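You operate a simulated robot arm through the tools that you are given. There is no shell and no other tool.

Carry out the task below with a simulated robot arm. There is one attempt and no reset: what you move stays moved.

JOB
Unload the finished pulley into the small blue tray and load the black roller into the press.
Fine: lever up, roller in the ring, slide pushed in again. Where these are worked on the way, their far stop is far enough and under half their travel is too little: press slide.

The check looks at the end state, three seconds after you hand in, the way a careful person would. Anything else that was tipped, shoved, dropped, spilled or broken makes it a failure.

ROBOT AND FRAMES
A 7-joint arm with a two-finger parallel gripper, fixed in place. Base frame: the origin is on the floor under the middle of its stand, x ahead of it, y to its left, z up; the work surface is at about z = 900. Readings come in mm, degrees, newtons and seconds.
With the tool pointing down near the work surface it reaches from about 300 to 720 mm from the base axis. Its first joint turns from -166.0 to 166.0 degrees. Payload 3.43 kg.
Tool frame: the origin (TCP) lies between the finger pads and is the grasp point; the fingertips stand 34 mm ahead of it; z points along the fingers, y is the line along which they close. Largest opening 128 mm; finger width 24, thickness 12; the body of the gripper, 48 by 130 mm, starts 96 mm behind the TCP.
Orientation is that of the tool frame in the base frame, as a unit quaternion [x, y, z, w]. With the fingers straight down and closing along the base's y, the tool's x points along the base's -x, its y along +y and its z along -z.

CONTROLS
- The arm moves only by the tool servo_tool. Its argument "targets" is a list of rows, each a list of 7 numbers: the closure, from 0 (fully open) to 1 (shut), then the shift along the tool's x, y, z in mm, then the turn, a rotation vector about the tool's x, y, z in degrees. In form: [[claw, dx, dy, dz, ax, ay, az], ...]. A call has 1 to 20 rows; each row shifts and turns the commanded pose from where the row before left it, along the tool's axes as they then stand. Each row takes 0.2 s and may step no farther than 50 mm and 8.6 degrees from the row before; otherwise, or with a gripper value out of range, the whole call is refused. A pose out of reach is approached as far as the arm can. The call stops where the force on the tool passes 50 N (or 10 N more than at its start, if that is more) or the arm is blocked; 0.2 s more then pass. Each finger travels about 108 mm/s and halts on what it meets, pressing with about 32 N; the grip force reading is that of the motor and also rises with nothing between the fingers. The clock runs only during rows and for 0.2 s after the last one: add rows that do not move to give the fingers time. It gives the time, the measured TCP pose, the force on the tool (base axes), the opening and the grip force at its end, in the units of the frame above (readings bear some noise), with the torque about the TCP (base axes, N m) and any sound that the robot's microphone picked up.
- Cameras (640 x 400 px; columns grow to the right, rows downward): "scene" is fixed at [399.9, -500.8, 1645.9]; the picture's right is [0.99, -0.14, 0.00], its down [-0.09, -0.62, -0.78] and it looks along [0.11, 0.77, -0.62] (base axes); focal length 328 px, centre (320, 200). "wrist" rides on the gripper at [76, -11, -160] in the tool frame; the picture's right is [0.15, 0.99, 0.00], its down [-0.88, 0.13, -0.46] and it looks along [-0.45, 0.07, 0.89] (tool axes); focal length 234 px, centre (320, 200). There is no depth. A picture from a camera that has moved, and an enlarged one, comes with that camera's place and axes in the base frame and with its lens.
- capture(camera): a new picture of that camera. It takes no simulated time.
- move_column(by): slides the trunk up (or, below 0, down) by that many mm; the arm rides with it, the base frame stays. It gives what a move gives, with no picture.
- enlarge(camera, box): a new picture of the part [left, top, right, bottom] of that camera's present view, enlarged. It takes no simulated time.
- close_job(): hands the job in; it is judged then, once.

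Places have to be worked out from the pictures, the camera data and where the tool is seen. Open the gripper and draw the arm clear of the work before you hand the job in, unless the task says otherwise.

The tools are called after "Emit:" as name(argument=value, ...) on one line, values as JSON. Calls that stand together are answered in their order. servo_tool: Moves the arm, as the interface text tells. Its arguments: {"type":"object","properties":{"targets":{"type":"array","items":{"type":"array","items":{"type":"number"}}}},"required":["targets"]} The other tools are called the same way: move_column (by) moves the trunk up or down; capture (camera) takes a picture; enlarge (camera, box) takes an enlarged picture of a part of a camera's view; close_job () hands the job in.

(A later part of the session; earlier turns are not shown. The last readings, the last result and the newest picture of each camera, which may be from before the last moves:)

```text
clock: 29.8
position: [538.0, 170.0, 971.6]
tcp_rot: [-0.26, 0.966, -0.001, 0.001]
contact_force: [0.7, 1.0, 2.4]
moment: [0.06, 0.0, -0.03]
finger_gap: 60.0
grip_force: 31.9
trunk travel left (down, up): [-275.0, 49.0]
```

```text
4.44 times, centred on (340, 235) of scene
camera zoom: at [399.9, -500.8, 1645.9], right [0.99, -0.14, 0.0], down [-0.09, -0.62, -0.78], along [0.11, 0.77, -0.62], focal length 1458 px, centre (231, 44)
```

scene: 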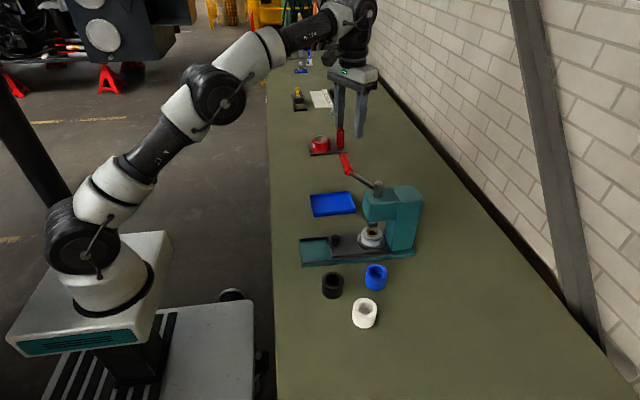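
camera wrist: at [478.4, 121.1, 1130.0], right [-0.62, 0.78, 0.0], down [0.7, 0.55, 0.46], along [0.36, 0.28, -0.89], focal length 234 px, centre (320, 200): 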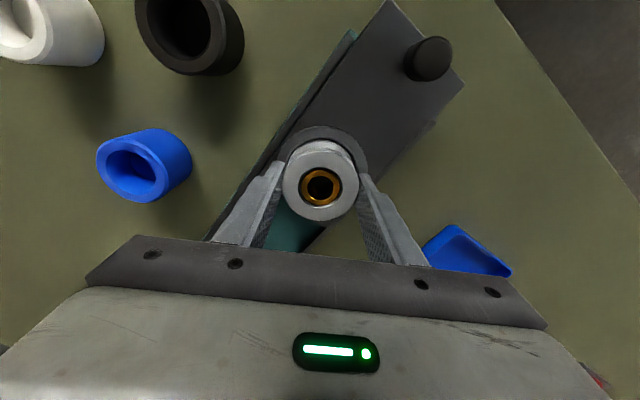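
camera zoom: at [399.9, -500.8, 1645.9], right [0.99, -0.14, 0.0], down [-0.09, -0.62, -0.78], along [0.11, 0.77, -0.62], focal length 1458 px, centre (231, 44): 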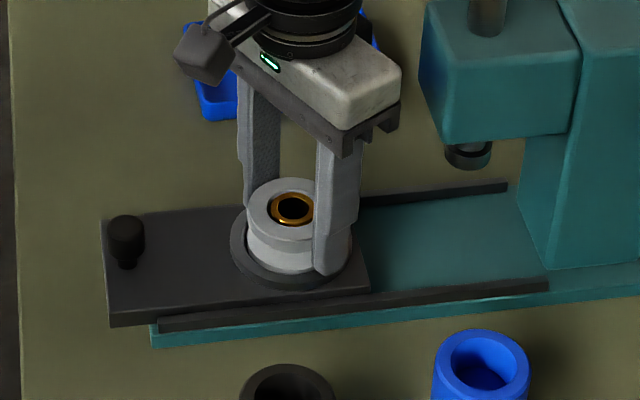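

Gripped at 60 mm, centred — so the ring centre is about (538,170) with the slide out. I lift the pulley straight up and check.

Emit:
servo_tool(targets=[[0.8, 0, 0, -5, 0, 0, 0], [0.8, 0, 0, -10, 0, 0, 0], [0.8, 0, 0, -20, 0, 0, 0], [0.8, 0, 0, -30, 0, 0, 0]])

Emit:
enlarge(camera="scene", box=[280, 170, 400, 260])

Emit:
capture(camera="wrist")

```text
clock: 30.8
position: [537.2, 170.8, 1034.2]
tcp_rot: [-0.259, 0.966, 0.001, 0.0]
contact_force: [-0.1, 0.2, -1.7]
moment: [-0.03, 0.01, -0.02]
finger_gap: 59.7
grip_force: 31.6
trunk travel left (down, up): [-275.0, 49.0]
```

```text
4.44 times, centred on (340, 215) of scene
camera zoom: at [399.9, -500.8, 1645.9], right [0.99, -0.14, 0.0], down [-0.09, -0.62, -0.78], along [0.11, 0.77, -0.62], focal length 1458 px, centre (231, 133)
```

zoom: 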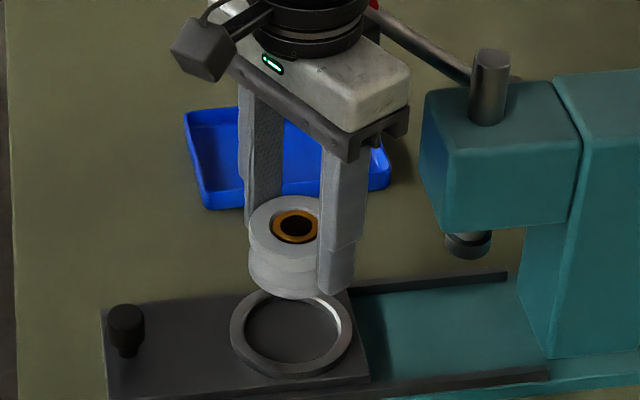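

```text
taken
camera wrist: at [478.7, 120.6, 1193.7], right [-0.62, 0.78, 0.0], down [0.7, 0.55, 0.46], along [0.36, 0.28, -0.89], focal length 234 px, centre (320, 200)
```

wrist: 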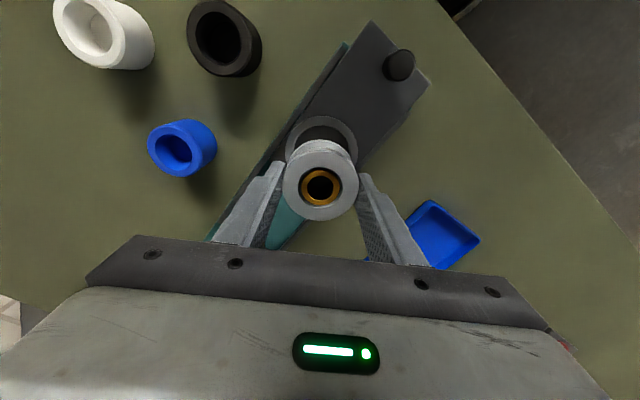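

The pulley is out and held square; the empty ring is visible. I rise above the lever's height and carry it over toward the tray.

Emit:
servo_tool(targets=[[0.8, 0, 0, -45, 0, 0, 0], [0.8, 0, 0, -45, 0, 0, 0], [0.8, 0, 0, -45, 0, 0, 0], [0.8, 0, 0, -45, 0, 0, 0], [0.8, 0, 0, -45, 0, 0, 0], [0.8, -26.6, 34.1, 0, 0, 0, 0], [0.8, -26.6, 34.1, 0, 0, 0, 0], [0.8, -26.6, 34.1, 0, 0, 0, 0], [0.8, -26.6, 34.1, 0, 0, 0, 0], [0.8, -26.6, 34.1, 0, 0, 0, 0]])

Emit:
servo_tool(targets=[[0.8, 0, 0, 0, 0, 0, 8.5714], [0.8, 0, 0, 0, 0, 0, 8.5714], [0.8, 0, 0, 0, 0, 0, 8.5714], [0.8, 0, 0, 0, 0, 0, 8.5714], [0.8, 0, 0, 0, 0, 0, 8.5714], [0.8, 0, 0, 0, 0, 0, 8.5714], [0.8, 0, 0, 0, 0, 0, 8.5714], [0.8, 0, 0, 0, 0, 0, 8.5714], [0.8, 0, 0, 0, 0, 0, 8.5714], [0.8, 0, 0, 0, 0, 0, 8.5714], [0.8, 0, 0, 0, 0, 0, 8.5714], [0.8, 0, 0, 0, 0, 0, 8.5714], [0.8, 0, 0, 0, 0, 0, 8.5714], [0.8, 0, 0, 0, 0, 0, 8.5714]])

Emit:
capture(camera="wrist")

Emit:
capture(camera="scene")

```text
clock: 33.0
position: [555.6, 359.2, 1260.5]
tcp_rot: [-0.259, 0.966, -0.001, 0.0]
contact_force: [0.6, -0.4, -0.6]
moment: [0.03, -0.01, 0.02]
finger_gap: 59.8
grip_force: 31.8
out of reach, approached as far as the arm can: row 10
trunk travel left (down, up): [-275.0, 49.0]
```

```text
clock: 36.0
position: [555.2, 359.3, 1259.8]
tcp_rot: [0.708, 0.707, 0.0, 0.0]
contact_force: [0.3, -0.7, -1.9]
moment: [-0.03, 0.0, 0.03]
finger_gap: 59.6
grip_force: 32.1
trunk travel left (down, up): [-275.0, 49.0]
```

```text
taken
camera wrist: at [546.0, 433.2, 1418.8], right [0.99, 0.15, 0.0], down [0.13, -0.88, 0.46], along [0.07, -0.45, -0.89], focal length 234 px, centre (320, 200)
```

wrist: 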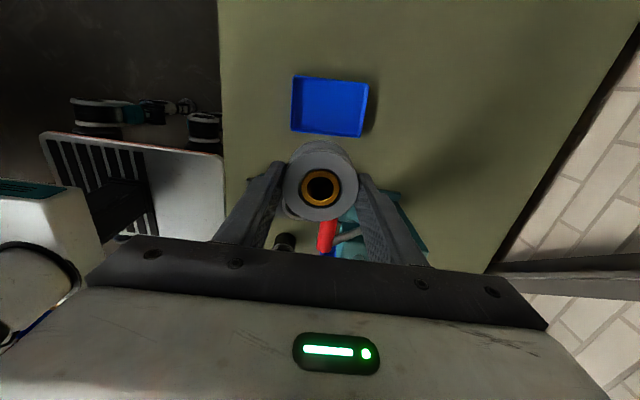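

```text
taken
```

scene: 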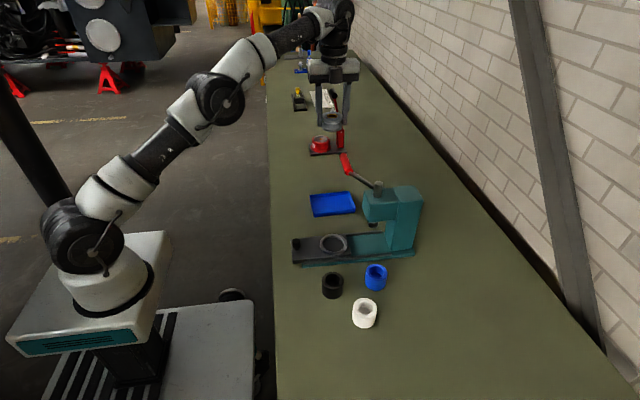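

At this height the reach ended slightly short of the tray, so I descend first and then move out to the tray centre (≈(568,386)).

Emit:
servo_tool(targets=[[0.8, 0, 0, 45, 0, 0, 0], [0.8, 0, 0, 45, 0, 0, 0], [0.8, 0, 0, 45, 0, 0, 0], [0.8, 13, 6, 20, 0, 0, 0], [0.8, 13.5, 6.5, 20, 0, 0, 0], [0.8, 0, 0, 0, 0, 0, 0]])

Emit:
capture(camera="wrist")

Emit:
enlarge(camera="scene", box=[280, 130, 400, 230])

```text
clock: 37.4
position: [568.0, 384.9, 1084.7]
tcp_rot: [0.706, 0.708, -0.001, 0.0]
contact_force: [0.6, -0.4, -1.0]
moment: [-0.02, 0.0, 0.02]
finger_gap: 59.8
grip_force: 32.2
trunk travel left (down, up): [-275.0, 49.0]
```

```text
taken
camera wrist: at [558.6, 460.0, 1242.7], right [0.99, 0.15, 0.0], down [0.13, -0.88, 0.46], along [0.07, -0.45, -0.89], focal length 234 px, centre (320, 200)
```

wrist: 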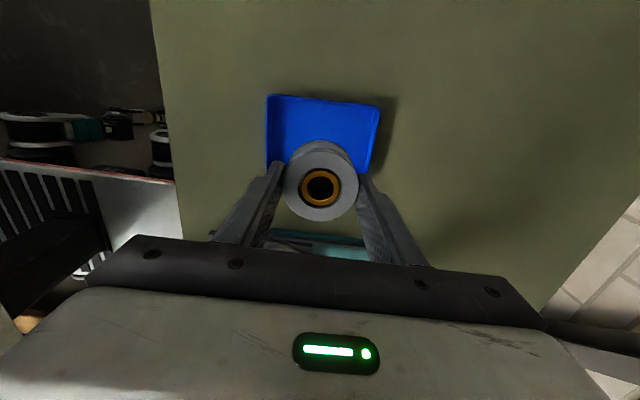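

```text
4.00 times, centred on (340, 180) of scene
camera zoom: at [399.9, -500.8, 1645.9], right [0.99, -0.14, 0.0], down [-0.09, -0.62, -0.78], along [0.11, 0.77, -0.62], focal length 1312 px, centre (240, 280)
```

zoom: 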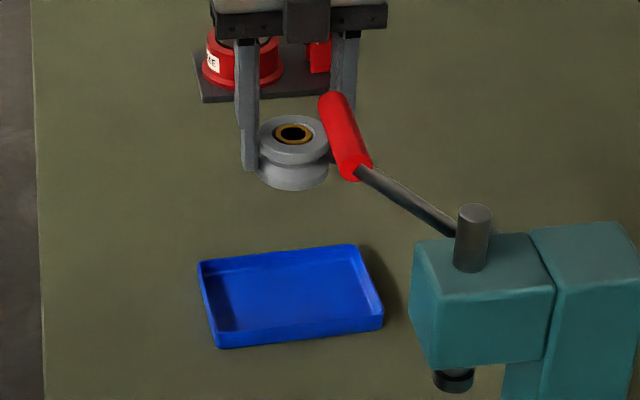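

The pulley hangs over the tray centre (tray x 495–640, y 338–438). I descend to just above the tray floor, then feel for contact.

Emit:
servo_tool(targets=[[0.8, 0, 0, 45, 0, 0, 0], [0.8, 0.5, 0, 45, 0, 0, 0], [0.8, 0.5, 0, 25, 0, 0, 0], [0.8, 0, 0, 10, 0, 0, 0], [0.8, 0, 0, 0, 0, 0, 0]])

Emit:
enlarge(camera="scene", box=[280, 150, 400, 240])

Emit:
capture(camera="wrist")

```text
clock: 38.6
position: [568.2, 386.8, 959.6]
tcp_rot: [0.706, 0.708, 0.0, 0.0]
contact_force: [0.0, 0.2, -1.8]
moment: [-0.01, -0.02, -0.02]
finger_gap: 59.6
grip_force: 32.0
trunk travel left (down, up): [-275.0, 49.0]
```

```text
4.44 times, centred on (340, 195) of scene
camera zoom: at [399.9, -500.8, 1645.9], right [0.99, -0.14, 0.0], down [-0.09, -0.62, -0.78], along [0.11, 0.77, -0.62], focal length 1458 px, centre (231, 222)
```

zoom: 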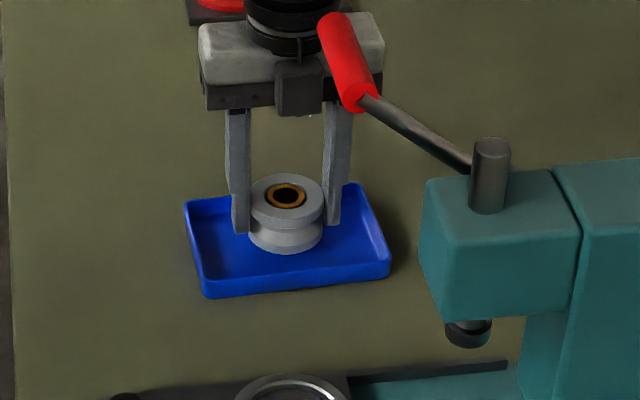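

```text
taken
camera wrist: at [558.2, 460.4, 1117.9], right [0.99, 0.15, 0.0], down [0.13, -0.88, 0.46], along [0.07, -0.45, -0.89], focal length 234 px, centre (320, 200)
```

wrist: 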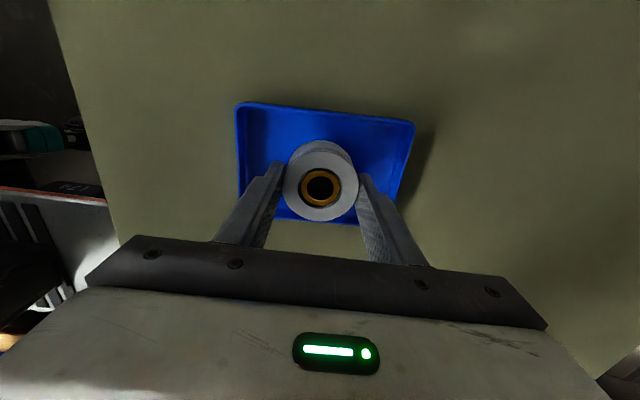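

Well inside the tray walls. I lower in 2 mm steps to feel the floor.

Emit:
servo_tool(targets=[[0.8, 0, 0, 2, 0, 0, 0], [0.8, 0, 0, 2, 0, 0, 0], [0.8, 0, 0, 1.5, 0, 0, 0], [0.8, 0, 0, 0, 0, 0, 0]])

```text
clock: 39.6
position: [568.3, 387.0, 954.2]
tcp_rot: [0.707, 0.708, 0.0, 0.0]
contact_force: [0.1, -0.5, -1.6]
moment: [-0.02, -0.01, 0.01]
finger_gap: 59.9
grip_force: 32.0
trunk travel left (down, up): [-275.0, 49.0]
```

No contact yet; a few more small steps.

Emit:
servo_tool(targets=[[0.8, 0, 0, 1.5, 0, 0, 0], [0.8, 0, 0, 1.5, 0, 0, 0], [0.8, 0, 0, 0, 0, 0, 0]])

```text
clock: 40.4
position: [568.2, 385.7, 952.7]
tcp_rot: [0.706, 0.708, 0.0, 0.001]
contact_force: [0.3, 0.2, -1.2]
moment: [0.02, -0.01, 0.03]
finger_gap: 59.6
grip_force: 31.8
trunk travel left (down, up): [-275.0, 49.0]
```

Emit:
servo_tool(targets=[[0.8, 0, 0, 1.5, 0, 0, 0], [0.8, 0, 0, 1.5, 0, 0, 0], [0.8, 0, 0, 0, 0, 0, 0]])

Emit:
enlarge(camera="scene", box=[306, 172, 386, 232])

```text
clock: 41.2
position: [569.8, 386.5, 948.6]
tcp_rot: [0.706, 0.708, 0.0, 0.0]
contact_force: [-0.1, -0.4, -1.5]
moment: [0.02, -0.01, -0.01]
finger_gap: 59.5
grip_force: 32.6
trunk travel left (down, up): [-275.0, 49.0]
```

```text
6.67 times, centred on (346, 202) of scene
camera zoom: at [399.9, -500.8, 1645.9], right [0.99, -0.14, 0.0], down [-0.09, -0.62, -0.78], along [0.11, 0.77, -0.62], focal length 2187 px, centre (147, 187)
```

zoom: 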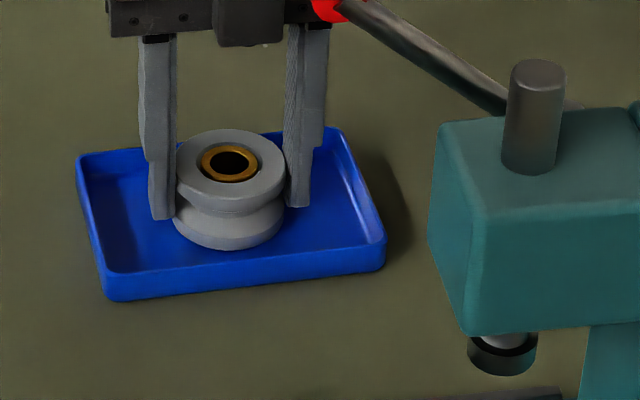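

The pulley bottom looks to be a few mm above the tray floor. I continue in small steps.

Emit:
servo_tool(targets=[[0.8, 0, 0, 1.5, 0, 0, 0], [0.8, 0, 0, 1.5, 0, 0, 0], [0.8, 0, 0, 0, 0, 0, 0]])

```text
clock: 42.0
position: [567.3, 386.8, 946.1]
tcp_rot: [0.706, 0.708, 0.0, 0.0]
contact_force: [0.2, -0.5, -1.6]
moment: [0.01, -0.01, 0.02]
finger_gap: 59.5
grip_force: 31.9
trunk travel left (down, up): [-275.0, 49.0]
```

Emit:
servo_tool(targets=[[0.8, 0, 0, 1.5, 0, 0, 0], [0.8, 0, 0, 0, 0, 0, 0]])

Emit:
enlarge(camera="scene", box=[316, 182, 372, 224])

```text
clock: 42.6
position: [570.3, 385.0, 944.1]
tcp_rot: [0.706, 0.708, 0.001, 0.0]
contact_force: [-1.1, -1.1, 6.7]
moment: [-0.17, 0.16, -0.01]
finger_gap: 59.3
grip_force: 31.4
trunk travel left (down, up): [-275.0, 49.0]
```

```text
9.52 times, centred on (344, 203) of scene
camera zoom: at [399.9, -500.8, 1645.9], right [0.99, -0.14, 0.0], down [-0.09, -0.62, -0.78], along [0.11, 0.77, -0.62], focal length 3124 px, centre (91, 171)
```

zoom: 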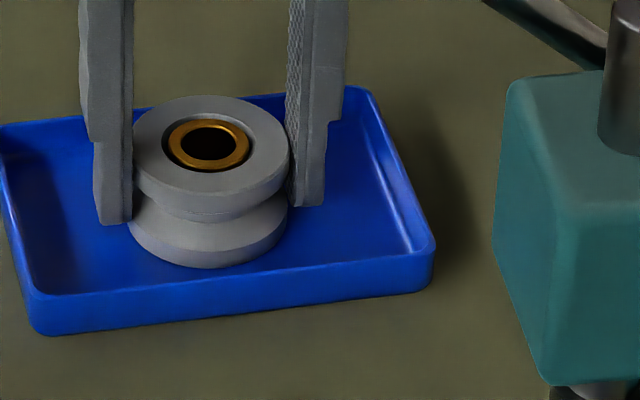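

Contact with the tray floor (≈8 N). I release, opening only to ~84 mm so the fingers stay off the tray walls, and rise.

Emit:
servo_tool(targets=[[0.5, 0, 0, 0, 0, 0, 0], [0.4, 0, 0, 0, 0, 0, 0], [0.35, 0, 0, 0, 0, 0, 0], [0.35, 0, 0, 0, 0, 0, 0], [0.35, 0, 0, -10, 0, 0, 0], [0.35, 0, 0, -20, 0, 0, 0], [0.35, 0, 0, -40, 0, 0, 0], [0.35, 0, 0, -45, 0, 0, 0], [0.35, 0, 0, 0, 0, 0, 0]])

Emit:
enlarge(camera="scene", box=[280, 150, 400, 240])

Emit:
capture(camera="wrist")

```text
clock: 44.6
position: [566.2, 386.0, 1059.4]
tcp_rot: [0.706, 0.708, 0.0, 0.0]
contact_force: [-0.9, -0.5, 0.3]
moment: [0.03, 0.01, 0.01]
finger_gap: 83.3
grip_force: 0.1
trunk travel left (down, up): [-275.0, 49.0]
```

```text
4.44 times, centred on (340, 195) of scene
camera zoom: at [399.9, -500.8, 1645.9], right [0.99, -0.14, 0.0], down [-0.09, -0.62, -0.78], along [0.11, 0.77, -0.62], focal length 1458 px, centre (231, 222)
```

zoom: 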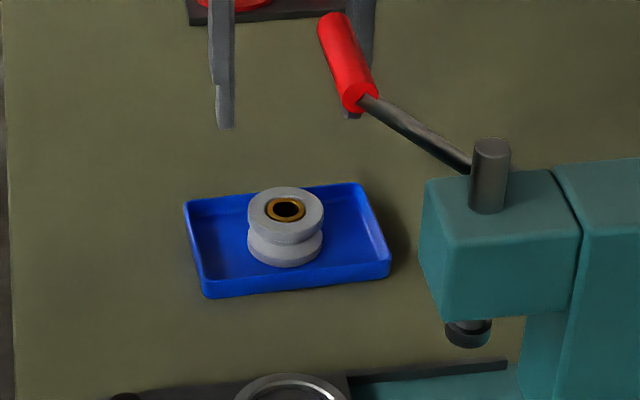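

```text
taken
camera wrist: at [558.0, 460.3, 1218.4], right [0.99, 0.15, 0.0], down [0.13, -0.88, 0.46], along [0.07, -0.45, -0.89], focal length 234 px, centre (320, 200)
```

wrist: 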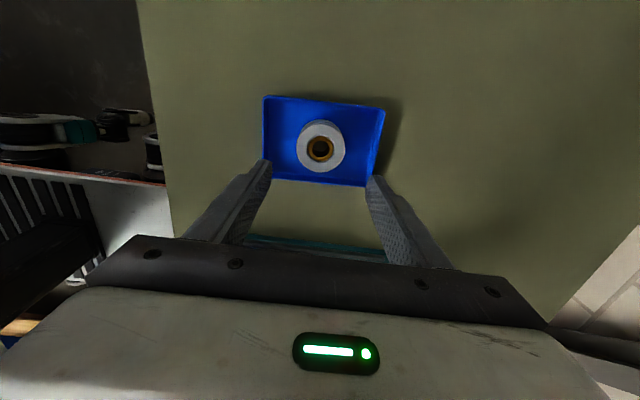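

The pulley stands upright in the tray, released. I retreat toward −x and up, away from the lever, and turn the gripper back to the 30° orientation.

Emit:
servo_tool(targets=[[0.35, 0, -36.7, -20, 0, 0, 0], [0.35, 0, -36.7, -20, 0, 0, 0], [0.3, 0, -36.7, -20, 0, 0, 0], [0.3, -40, 0, -28, 0, 0, 0], [0.3, -40, 0, -28, 0, 0, 0], [0.3, -40, 0, -28, 0, 0, 0], [0.3, 0, 0, 0, 0, 0, -8.5714], [0.3, 0, 0, 0, 0, 0, -8.5714], [0.3, 0, 0, 0, 0, 0, -8.5714], [0.3, 0, 0, 0, 0, 0, -8.5714], [0.3, 0, 0, 0, 0, 0, -8.5714], [0.3, 0, 0, 0, 0, 0, -8.5714], [0.3, 0, 0, 0, 0, 0, -8.5714], [0.3, 0, 0, 0, 0, 0, -8.5714], [0.3, 0, 0, 0, 0, 0, -8.5714], [0.3, 0, 0, 0, 0, 0, -8.5714], [0.3, 0, 0, 0, 0, 0, -8.5714], [0.3, 0, 0, 0, 0, 0, -8.5714], [0.3, 0, 0, 0, 0, 0, -8.5714], [0.3, 0, 0, 0, 0, 0, -8.5714]])

Emit:
capture(camera="wrist")

Emit:
capture(camera="scene")

```text
clock: 48.8
position: [458.8, 265.0, 1202.8]
tcp_rot: [-0.26, 0.966, 0.0, 0.0]
contact_force: [0.5, 0.7, -0.3]
moment: [0.02, -0.01, 0.03]
finger_gap: 89.8
grip_force: 0.0
trunk travel left (down, up): [-275.0, 49.0]
```

```text
taken
camera wrist: at [399.9, 216.3, 1361.5], right [-0.62, 0.78, 0.0], down [0.69, 0.56, 0.46], along [0.36, 0.29, -0.89], focal length 234 px, centre (320, 200)
```

wrist: 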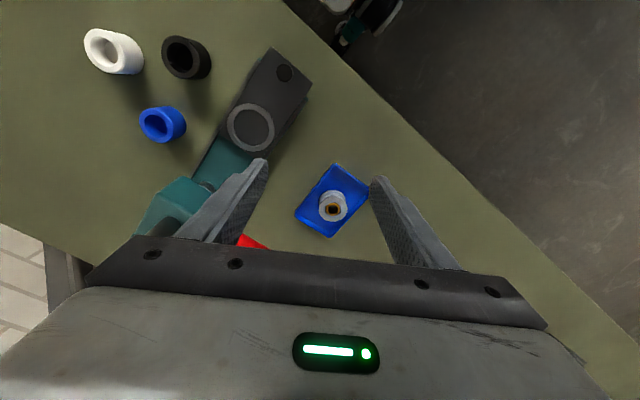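

```text
taken
```

scene: 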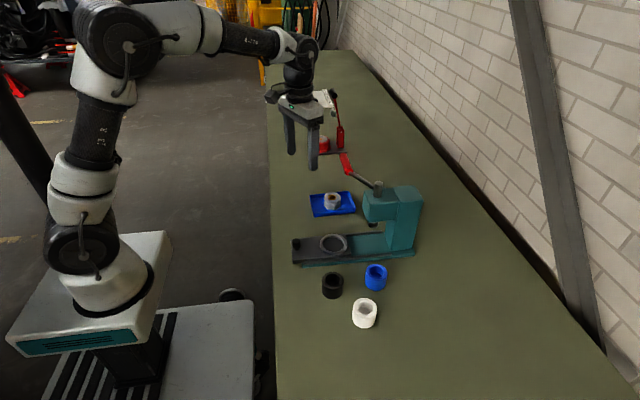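

I measure the empty ring and the black roller from here with both cameras.

Emit:
enlarge(camera="wrist", box=[210, 90, 290, 160])

Emit:
enlarge(camera="scene", box=[296, 220, 376, 270])

Emit:
enlarge(camera="wrist", box=[146, 22, 226, 92])

Emit:
enlarge(camera="scene", box=[296, 260, 376, 310])

```text
5.71 times, centred on (250, 125) of wrist
camera zoom: at [399.9, 216.3, 1361.5], right [-0.62, 0.78, 0.0], down [0.69, 0.56, 0.46], along [0.36, 0.29, -0.89], focal length 1338 px, centre (720, 629)
```

zoom: 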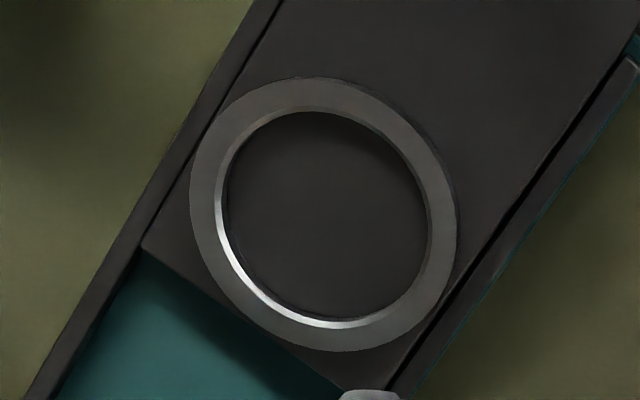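

```text
8.00 times, centred on (336, 245) of scene
camera zoom: at [399.9, -500.8, 1645.9], right [0.99, -0.14, 0.0], down [-0.09, -0.62, -0.78], along [0.11, 0.77, -0.62], focal length 2624 px, centre (192, -160)
```

zoom: 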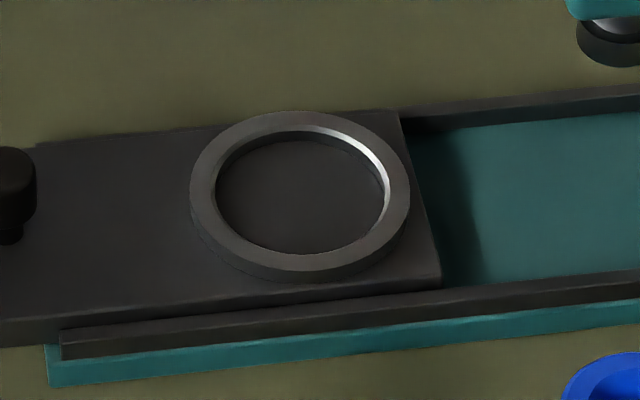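

```text
5.71 times, centred on (186, 57) of wrist
camera zoom: at [399.9, 216.3, 1361.5], right [-0.62, 0.78, 0.0], down [0.69, 0.56, 0.46], along [0.36, 0.29, -0.89], focal length 1338 px, centre (1086, 1017)
```

zoom: 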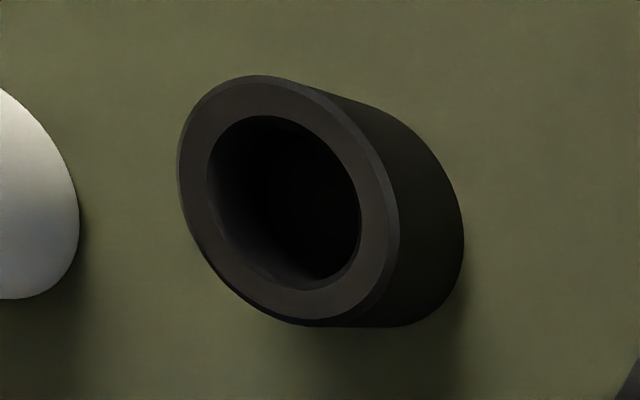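

```text
8.00 times, centred on (336, 285) of scene
camera zoom: at [399.9, -500.8, 1645.9], right [0.99, -0.14, 0.0], down [-0.09, -0.62, -0.78], along [0.11, 0.77, -0.62], focal length 2624 px, centre (192, -480)
```

zoom: 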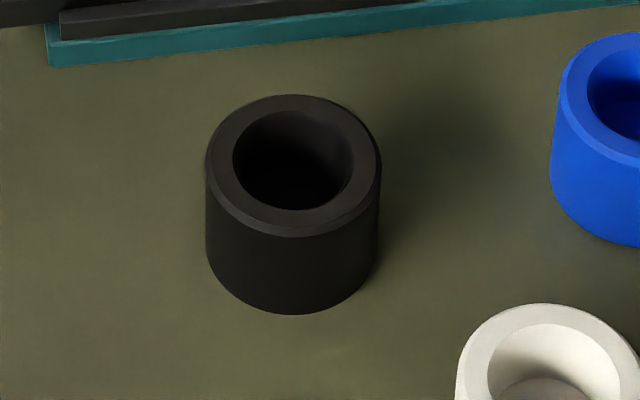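

Ring centre ≈ (536,168), top z≈934, inner ≈64 mm; black roller ≈ (509,29.7), top z≈942, diameter ≈58. I move above the black roller.

Emit:
servo_tool(targets=[[0.3, 12.33, -38.1, 18.7, 0, 0, 0], [0.3, 12.33, -38.1, 18.7, 0, 0, 0], [0.3, 12.33, -38.1, 18.7, 0, 0, 0], [0.3, 12.33, -38.1, 18.7, 0, 0, 0], [0.3, 12.33, -38.1, 18.7, 0, 0, 0], [0.3, 12.33, -38.1, 18.7, 0, 0, 0], [0.3, 0, 0, 0, 0, 0, 0]])

Emit:
capture(camera="wrist")

Emit:
enlarge(camera="scene", box=[260, 220, 420, 340])

```text
clock: 50.4
position: [509.8, 29.4, 1089.8]
tcp_rot: [-0.26, 0.966, 0.0, 0.001]
contact_force: [-0.9, 0.5, 0.0]
moment: [0.03, 0.04, -0.04]
finger_gap: 89.6
grip_force: 0.1
trunk travel left (down, up): [-275.0, 49.0]
```

```text
taken
camera wrist: at [450.5, -18.9, 1248.9], right [-0.62, 0.78, 0.0], down [0.7, 0.55, 0.46], along [0.36, 0.28, -0.89], focal length 234 px, centre (320, 200)
```

wrist: 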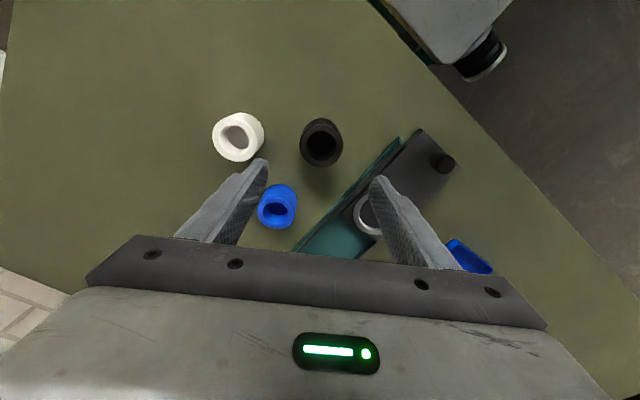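

```text
3.33 times, centred on (340, 280) of scene
camera zoom: at [399.9, -500.8, 1645.9], right [0.99, -0.14, 0.0], down [-0.09, -0.62, -0.78], along [0.11, 0.77, -0.62], focal length 1094 px, centre (253, -67)
```

zoom: 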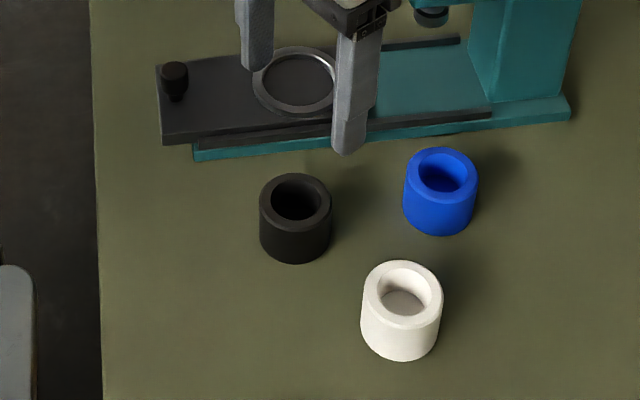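

I enlarge the wrist view to check the roller against the tool axis (expected at pixel (319.6,144.8) for z=942).

Emit:
enlarge(camera="wrist", box=[280, 100, 360, 180])

```text
5.00 times, centred on (320, 140) of wrist
camera zoom: at [450.5, -18.9, 1248.9], right [-0.62, 0.78, 0.0], down [0.7, 0.55, 0.46], along [0.36, 0.28, -0.89], focal length 1171 px, centre (320, 500)
```

zoom: 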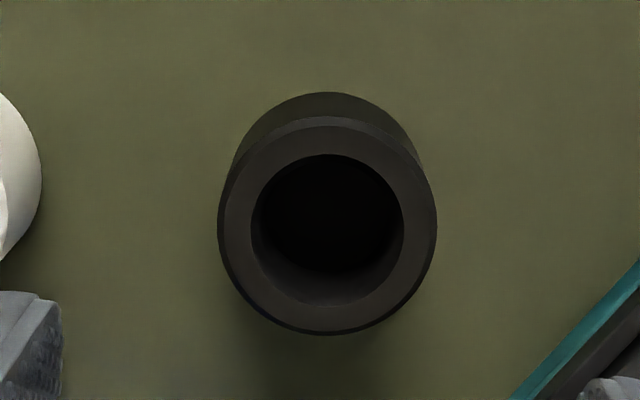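

The roller is within ~2 mm of the tool axis. I descend with tips ending at z≈914 (14 mm above the roller's bottom, to clear the ring later).

Emit:
servo_tool(targets=[[0.3, -1, 1.2, 45, 0, 0, 0], [0.3, 0, 0, 45, 0, 0, 0], [0.3, 0, 0, 35, 0, 0, 0], [0.3, 0, 0, 12, 0, 0, 0], [0.3, 0, 0, 4.8, 0, 0, 0], [0.3, 0, 0, 0, 0, 0, 0]])

Emit:
capture(camera="wrist")

Emit:
enlarge(camera="scene", box=[260, 220, 420, 340])

```text
clock: 51.8
position: [509.8, 33.1, 947.9]
tcp_rot: [-0.26, 0.966, 0.0, 0.001]
contact_force: [-0.5, -0.3, 0.0]
moment: [-0.04, 0.03, 0.01]
finger_gap: 89.5
grip_force: 0.1
trunk travel left (down, up): [-275.0, 49.0]
```

```text
taken
camera wrist: at [451.1, -16.1, 1107.4], right [-0.62, 0.78, 0.0], down [0.7, 0.55, 0.46], along [0.36, 0.28, -0.89], focal length 234 px, centre (320, 200)
```

wrist: 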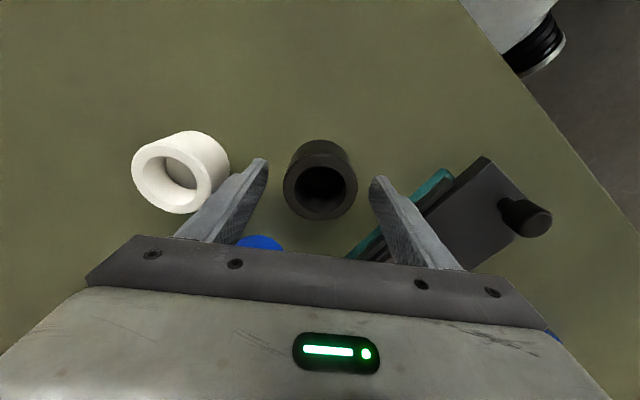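

```text
3.33 times, centred on (340, 280) of scene
camera zoom: at [399.9, -500.8, 1645.9], right [0.99, -0.14, 0.0], down [-0.09, -0.62, -0.78], along [0.11, 0.77, -0.62], focal length 1094 px, centre (253, -67)
```

zoom: 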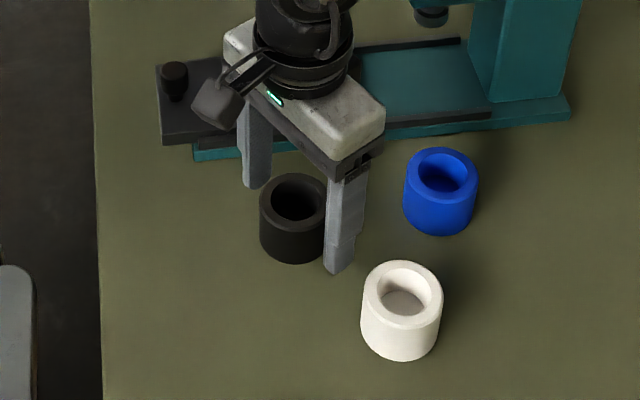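

Roller centred between the fingers. I close on it.

Emit:
servo_tool(targets=[[0.4, 0, 0, 0, 0, 0, 0], [0.5, 0, 0, 0, 0, 0, 0], [0.6, 0, 0, 0, 0, 0, 0], [0.75, 0, 0, 0, 0, 0, 0], [0.75, 0, 0, 0, 0, 0, 0]])

Emit:
capture(camera="wrist")

```text
clock: 53.0
position: [509.1, 33.7, 948.4]
tcp_rot: [-0.259, 0.966, 0.001, 0.001]
contact_force: [-0.4, 0.1, 0.2]
moment: [-0.04, 0.0, 0.0]
finger_gap: 56.7
grip_force: 31.3
trunk travel left (down, up): [-275.0, 49.0]
```

```text
taken
camera wrist: at [451.1, -16.1, 1107.5], right [-0.62, 0.78, 0.0], down [0.7, 0.55, 0.46], along [0.36, 0.28, -0.89], focal length 234 px, centre (320, 200)
```

wrist: 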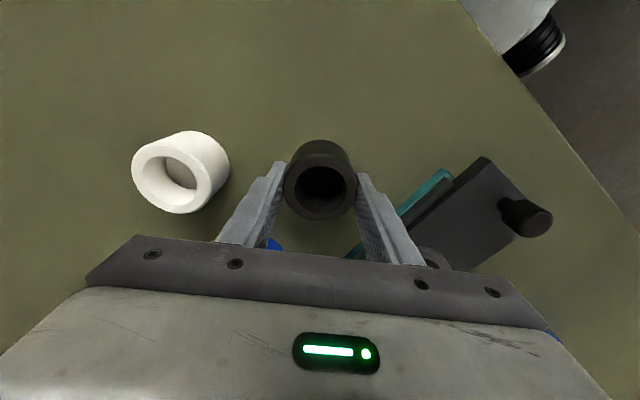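

Roller gripped (56.7 mm). I lift it and carry it over to above the ring, staying higher than the press base.

Emit:
servo_tool(targets=[[0.85, 0, 0, -5, 0, 0, 0], [0.85, 0, 0, -15, 0, 0, 0], [0.85, 0, 0, -30, 0, 0, 0], [0.85, 0, 0, -40, 0, 0, 0], [0.85, -22.6, 26.4, 0, 0, 0, 0], [0.85, -22.6, 26.4, 0, 0, 0, 0], [0.85, -22.6, 26.4, 0, 0, 0, 0], [0.85, -22.6, 26.4, 0, 0, 0, 0], [0.85, 0, 0, 0, 0, 0, 0]])

Emit:
enlarge(camera="wrist", box=[260, 110, 380, 210])

Emit:
enlarge(camera="scene", box=[280, 190, 400, 280])

```text
clock: 55.0
position: [534.6, 169.5, 1036.7]
tcp_rot: [-0.26, 0.966, 0.0, 0.001]
contact_force: [-0.8, -0.1, -0.9]
moment: [0.0, 0.0, -0.04]
finger_gap: 56.5
grip_force: 31.8
trunk travel left (down, up): [-275.0, 49.0]
```

```text
4.00 times, centred on (320, 160) of wrist
camera zoom: at [476.3, 120.3, 1196.0], right [-0.62, 0.78, 0.0], down [0.7, 0.55, 0.46], along [0.36, 0.28, -0.89], focal length 937 px, centre (320, 360)
```

zoom: 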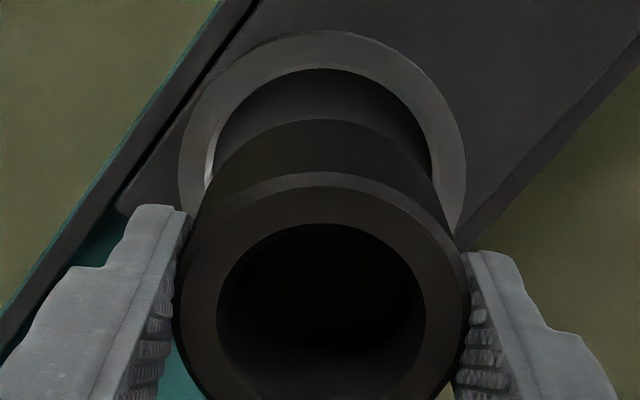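

```text
4.44 times, centred on (340, 235) of scene
camera zoom: at [399.9, -500.8, 1645.9], right [0.99, -0.14, 0.0], down [-0.09, -0.62, -0.78], along [0.11, 0.77, -0.62], focal length 1458 px, centre (231, 44)
```

zoom: 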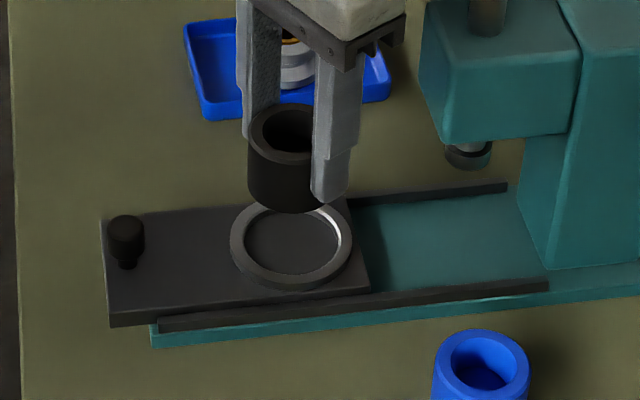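

From both views the roller axis lies about 2 mm toward −x/−y of the ring centre. I correct by that and lower to a few mm above the ring, then check again.

Emit:
servo_tool(targets=[[0.85, -2.2, 0.5, 20, 0, 0, 0], [0.85, 0, 0, 20, 0, 0, 0], [0.85, 0, 0, 6, 0, 0, 0], [0.85, 0, 0, 0, 0, 0, 0]])

Emit:
enlarge(camera="wrist", box=[260, 110, 380, 210])

Emit:
enlarge(camera="scene", box=[310, 215, 366, 257])

```text
clock: 56.0
position: [537.5, 170.3, 991.4]
tcp_rot: [-0.259, 0.966, 0.0, 0.0]
contact_force: [-0.2, 0.2, -1.0]
moment: [0.02, -0.04, 0.01]
finger_gap: 56.5
grip_force: 31.7
trunk travel left (down, up): [-275.0, 49.0]
```

```text
4.00 times, centred on (320, 160) of wrist
camera zoom: at [478.1, 121.6, 1151.3], right [-0.62, 0.78, 0.0], down [0.7, 0.55, 0.46], along [0.36, 0.28, -0.89], focal length 937 px, centre (320, 360)
```

zoom: 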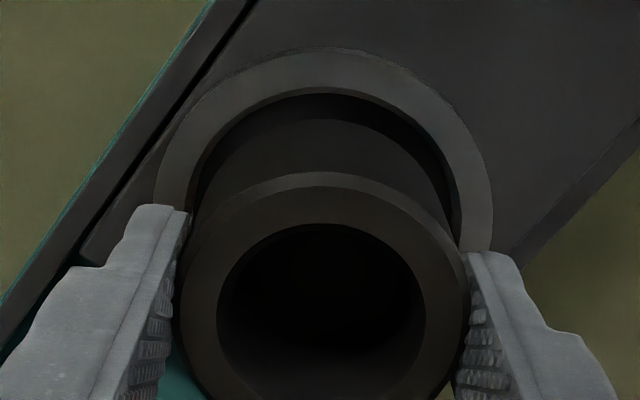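

```text
9.52 times, centred on (338, 236) of scene
camera zoom: at [399.9, -500.8, 1645.9], right [0.99, -0.14, 0.0], down [-0.09, -0.62, -0.78], along [0.11, 0.77, -0.62], focal length 3124 px, centre (149, -143)
```

zoom: 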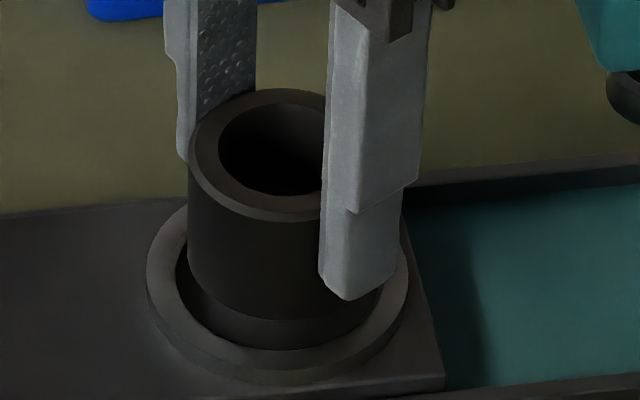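

Alignment is within the ring's clearance (~3.8 mm per side) by both views. I lower in small steps, watching the force: ring-top contact would come near TCP z≈982, seating near 975.

Emit:
servo_tool(targets=[[0.85, 0, 0, 3, 0, 0, 0], [0.85, 0, 0, 3, 0, 0, 0], [0.85, 0, 0, 2, 0, 0, 0], [0.85, 0, 0, 2, 0, 0, 0], [0.85, 0, 0, 0, 0, 0, 0]])

Emit:
enlarge(camera="scene", box=[310, 215, 366, 257])

Emit:
enlarge(camera="wrist", box=[260, 110, 380, 210])

```text
clock: 57.2
position: [536.1, 171.5, 982.6]
tcp_rot: [-0.26, 0.966, 0.0, 0.0]
contact_force: [-0.1, 0.5, -0.8]
moment: [-0.02, -0.01, -0.05]
finger_gap: 56.7
grip_force: 32.3
trunk travel left (down, up): [-275.0, 49.0]
```

```text
9.52 times, centred on (338, 236) of scene
camera zoom: at [399.9, -500.8, 1645.9], right [0.99, -0.14, 0.0], down [-0.09, -0.62, -0.78], along [0.11, 0.77, -0.62], focal length 3124 px, centre (149, -143)
```

zoom: 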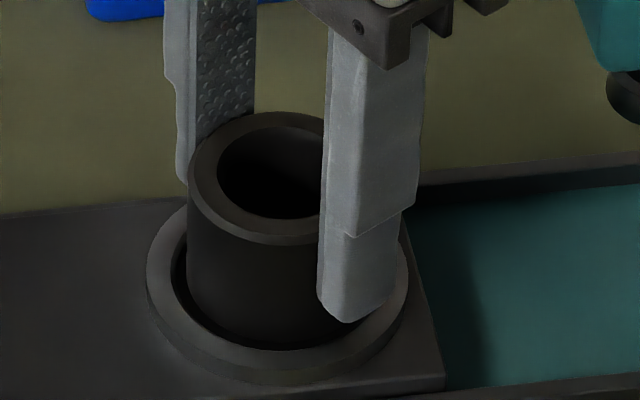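

```text
4.00 times, centred on (320, 160) of wrist
camera zoom: at [478.0, 121.7, 1141.5], right [-0.62, 0.78, 0.0], down [0.7, 0.55, 0.46], along [0.36, 0.28, -0.89], focal length 937 px, centre (320, 360)
```

zoom: 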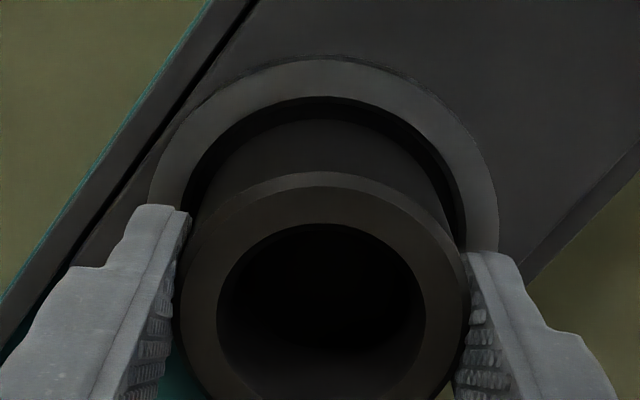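

The roller's lower edge is at ring height with visible gap all round and no force. I continue down gently.

Emit:
servo_tool(targets=[[0.85, 0.5, 0, 2, 0, 0, 0], [0.85, 0, 0, 1.5, 0, 0, 0], [0.85, 0, 0, 0, 0, 0, 0]])

```text
clock: 58.0
position: [535.5, 170.2, 977.5]
tcp_rot: [-0.26, 0.966, 0.0, 0.0]
contact_force: [-0.3, -0.9, -1.2]
moment: [-0.03, 0.01, 0.01]
finger_gap: 56.6
grip_force: 31.6
trunk travel left (down, up): [-275.0, 49.0]
```

Emit:
servo_tool(targets=[[0.85, 0, 0, 1.5, 0, 0, 0], [0.85, 0, 0, 1.5, 0, 0, 0], [0.85, 0, 0, 0, 0, 0, 0]])

Emit:
enlarge(camera="scene", box=[310, 215, 366, 257])

```text
clock: 58.8
position: [537.6, 170.4, 979.8]
tcp_rot: [-0.26, 0.966, 0.0, 0.003]
contact_force: [-1.4, 0.4, 25.2]
moment: [-0.22, 0.56, 0.05]
finger_gap: 56.5
grip_force: 31.9
trunk travel left (down, up): [-275.0, 49.0]
```

```text
9.52 times, centred on (338, 236) of scene
camera zoom: at [399.9, -500.8, 1645.9], right [0.99, -0.14, 0.0], down [-0.09, -0.62, -0.78], along [0.11, 0.77, -0.62], focal length 3124 px, centre (149, -143)
```

zoom: 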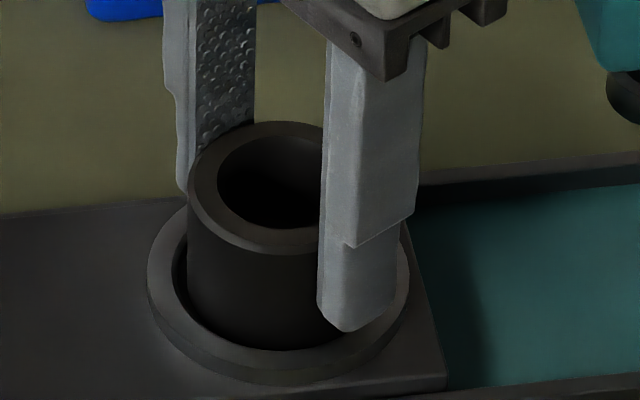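

Contact at TCP z≈978, i.e. roller bottom ≈929–930, which matches the slide plate inside the ring (ring top ≈934). I relax the press force and open, then rise a little to look.

Emit:
servo_tool(targets=[[0.85, 0, 0, -2, 0, 0, 0], [0.6, 0, 0, 0, 0, 0, 0], [0.5, 0, 0, 0, 0, 0, 0], [0.4, 0, 0, 0, 0, 0, 0], [0.35, 0, 0, 0, 0, 0, 0], [0.35, 0, 0, 0, 0, 0, 0]])

Emit:
enlarge(camera="scene", box=[310, 215, 366, 257])

Emit:
capture(camera="wrist")

```text
clock: 60.2
position: [536.3, 170.9, 978.1]
tcp_rot: [-0.26, 0.966, 0.0, -0.001]
contact_force: [0.6, 0.6, -0.7]
moment: [-0.02, 0.02, 0.01]
finger_gap: 83.3
grip_force: 0.0
trunk travel left (down, up): [-275.0, 49.0]
```

```text
9.52 times, centred on (338, 236) of scene
camera zoom: at [399.9, -500.8, 1645.9], right [0.99, -0.14, 0.0], down [-0.09, -0.62, -0.78], along [0.11, 0.77, -0.62], focal length 3124 px, centre (149, -143)
```

zoom: 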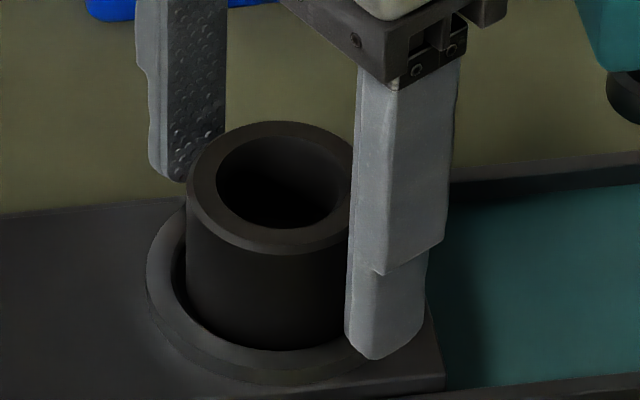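

```text
taken
camera wrist: at [477.6, 121.6, 1136.9], right [-0.62, 0.78, 0.0], down [0.7, 0.55, 0.46], along [0.36, 0.28, -0.89], focal length 234 px, centre (320, 200)
```

wrist: 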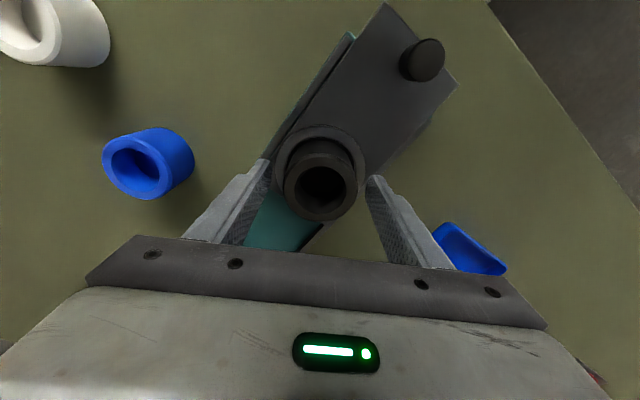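

The roller stands in the ring. I rise straight up and move over the knob, viewing the roller in the ring on the way.

Emit:
servo_tool(targets=[[0.35, 0, 0, -15, 0, 0, 0], [0.35, 0, 0, -35, 0, 0, 0], [0.35, 0, 0, -45, 0, 0, 0], [0.35, 0, 0, -45, 0, 0, 0], [0.35, 0, 0, 0, 0, 0, 0]])

Emit:
enlarge(camera="scene", box=[310, 215, 366, 257])

Emit:
enlarge(camera="wrist", box=[270, 90, 390, 190])

```text
clock: 61.4
position: [535.6, 172.1, 1120.9]
tcp_rot: [-0.259, 0.966, 0.0, 0.001]
contact_force: [-0.5, 0.2, -0.1]
moment: [0.01, -0.08, -0.03]
finger_gap: 83.1
grip_force: 0.1
trunk travel left (down, up): [-275.0, 49.0]
```

```text
9.52 times, centred on (338, 236) of scene
camera zoom: at [399.9, -500.8, 1645.9], right [0.99, -0.14, 0.0], down [-0.09, -0.62, -0.78], along [0.11, 0.77, -0.62], focal length 3124 px, centre (149, -143)
```

zoom: 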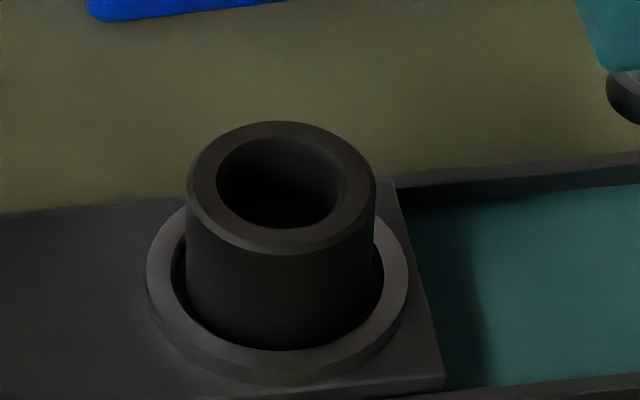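

```text
4.00 times, centred on (330, 140) of wrist
camera zoom: at [476.8, 123.4, 1279.6], right [-0.62, 0.78, 0.0], down [0.7, 0.55, 0.46], along [0.36, 0.28, -0.89], focal length 937 px, centre (280, 440)
```

zoom: 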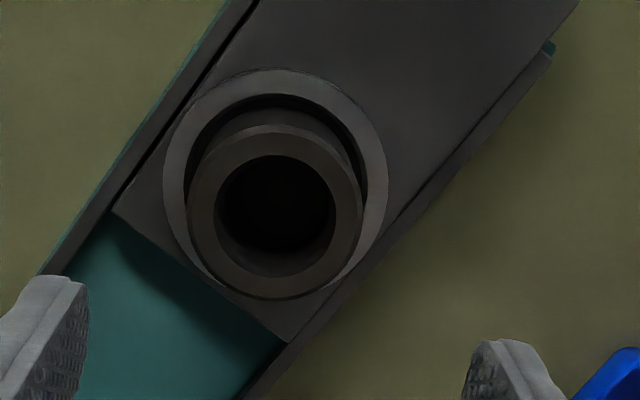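

The roller stands upright inside the ring. Now I move above the knob to push the slide back in.

Emit:
servo_tool(targets=[[0.5, 34.9, 18.2, 0, 0, 0, 0], [0.6, 34.9, 18.2, 0, 0, 0, 0], [0.6, 34.9, 18.2, 0, 0, 0, 0], [0.6, 0, 0, 0, 0, 0, 0]])

Emit:
enlarge(camera="wrist", box=[270, 100, 390, 200])

Emit:
enlarge(camera="scene", box=[280, 190, 400, 280])

```text
clock: 62.4
position: [418.0, 164.6, 1119.8]
tcp_rot: [-0.26, 0.966, 0.0, 0.0]
contact_force: [0.1, -1.0, 1.0]
moment: [0.0, -0.07, -0.01]
finger_gap: 51.1
grip_force: 0.1
trunk travel left (down, up): [-275.0, 49.0]
```

```text
4.00 times, centred on (330, 150) of wrist
camera zoom: at [358.6, 116.2, 1278.2], right [-0.62, 0.78, 0.0], down [0.7, 0.55, 0.46], along [0.36, 0.28, -0.89], focal length 937 px, centre (280, 400)
```

zoom: 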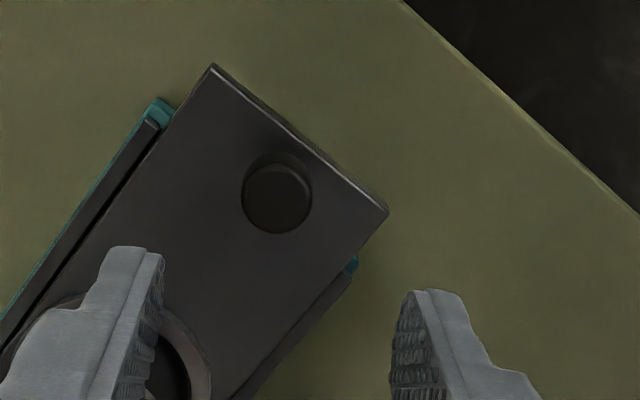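

```text
4.44 times, centred on (340, 235) of scene
camera zoom: at [399.9, -500.8, 1645.9], right [0.99, -0.14, 0.0], down [-0.09, -0.62, -0.78], along [0.11, 0.77, -0.62], focal length 1458 px, centre (231, 44)
```

zoom: 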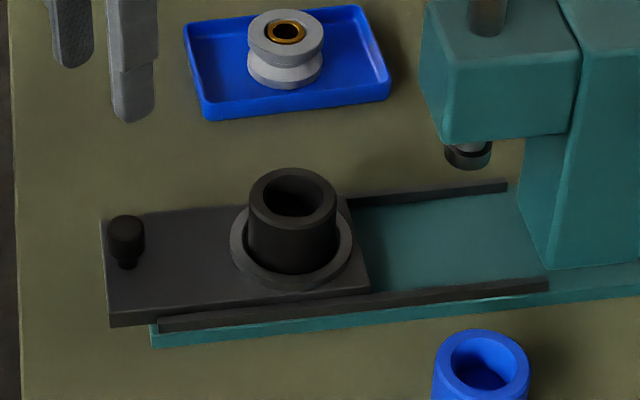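

Triangulation puts the knob at (425.7,168.6), top z≈961. I shift over it and descend, then close on it.

Emit:
servo_tool(targets=[[0.6, -8.5, -0.4, 40, 0, 0, 0], [0.6, 0, 0, 45, 0, 0, 0], [0.6, 0, 0, 40, 0, 0, 0], [0.6, 0, 0, 18, 0, 0, 0], [0.6, 0, 0, 8, 0, 0, 0], [0.6, 0, 0, 0, 0, 0, 0]])

Emit:
capture(camera="wrist")

Emit:
enlarge(camera="scene", box=[270, 190, 390, 280])

```text
clock: 63.8
position: [427.1, 169.4, 966.7]
tcp_rot: [-0.26, 0.966, 0.0, 0.0]
contact_force: [0.1, 0.4, 0.0]
moment: [-0.01, 0.0, -0.03]
finger_gap: 51.4
grip_force: 0.1
trunk travel left (down, up): [-275.0, 49.0]
```

```text
taken
camera wrist: at [367.1, 120.3, 1125.9], right [-0.62, 0.78, 0.0], down [0.7, 0.55, 0.46], along [0.36, 0.28, -0.89], focal length 234 px, centre (320, 200)
```

wrist: 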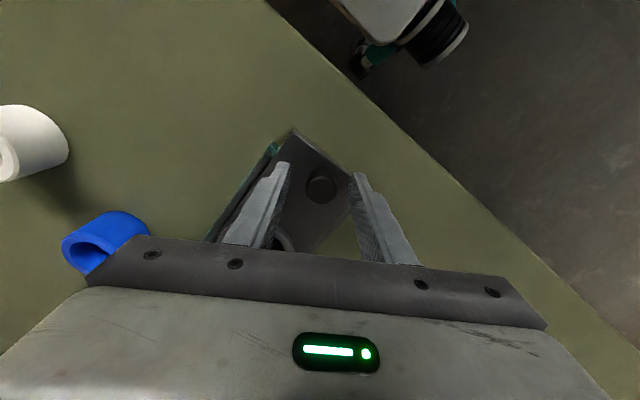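

```text
4.44 times, centred on (330, 235) of scene
camera zoom: at [399.9, -500.8, 1645.9], right [0.99, -0.14, 0.0], down [-0.09, -0.62, -0.78], along [0.11, 0.77, -0.62], focal length 1458 px, centre (276, 44)
```

zoom: 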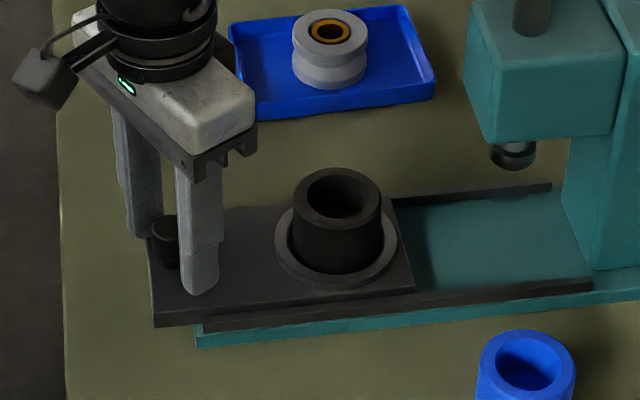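

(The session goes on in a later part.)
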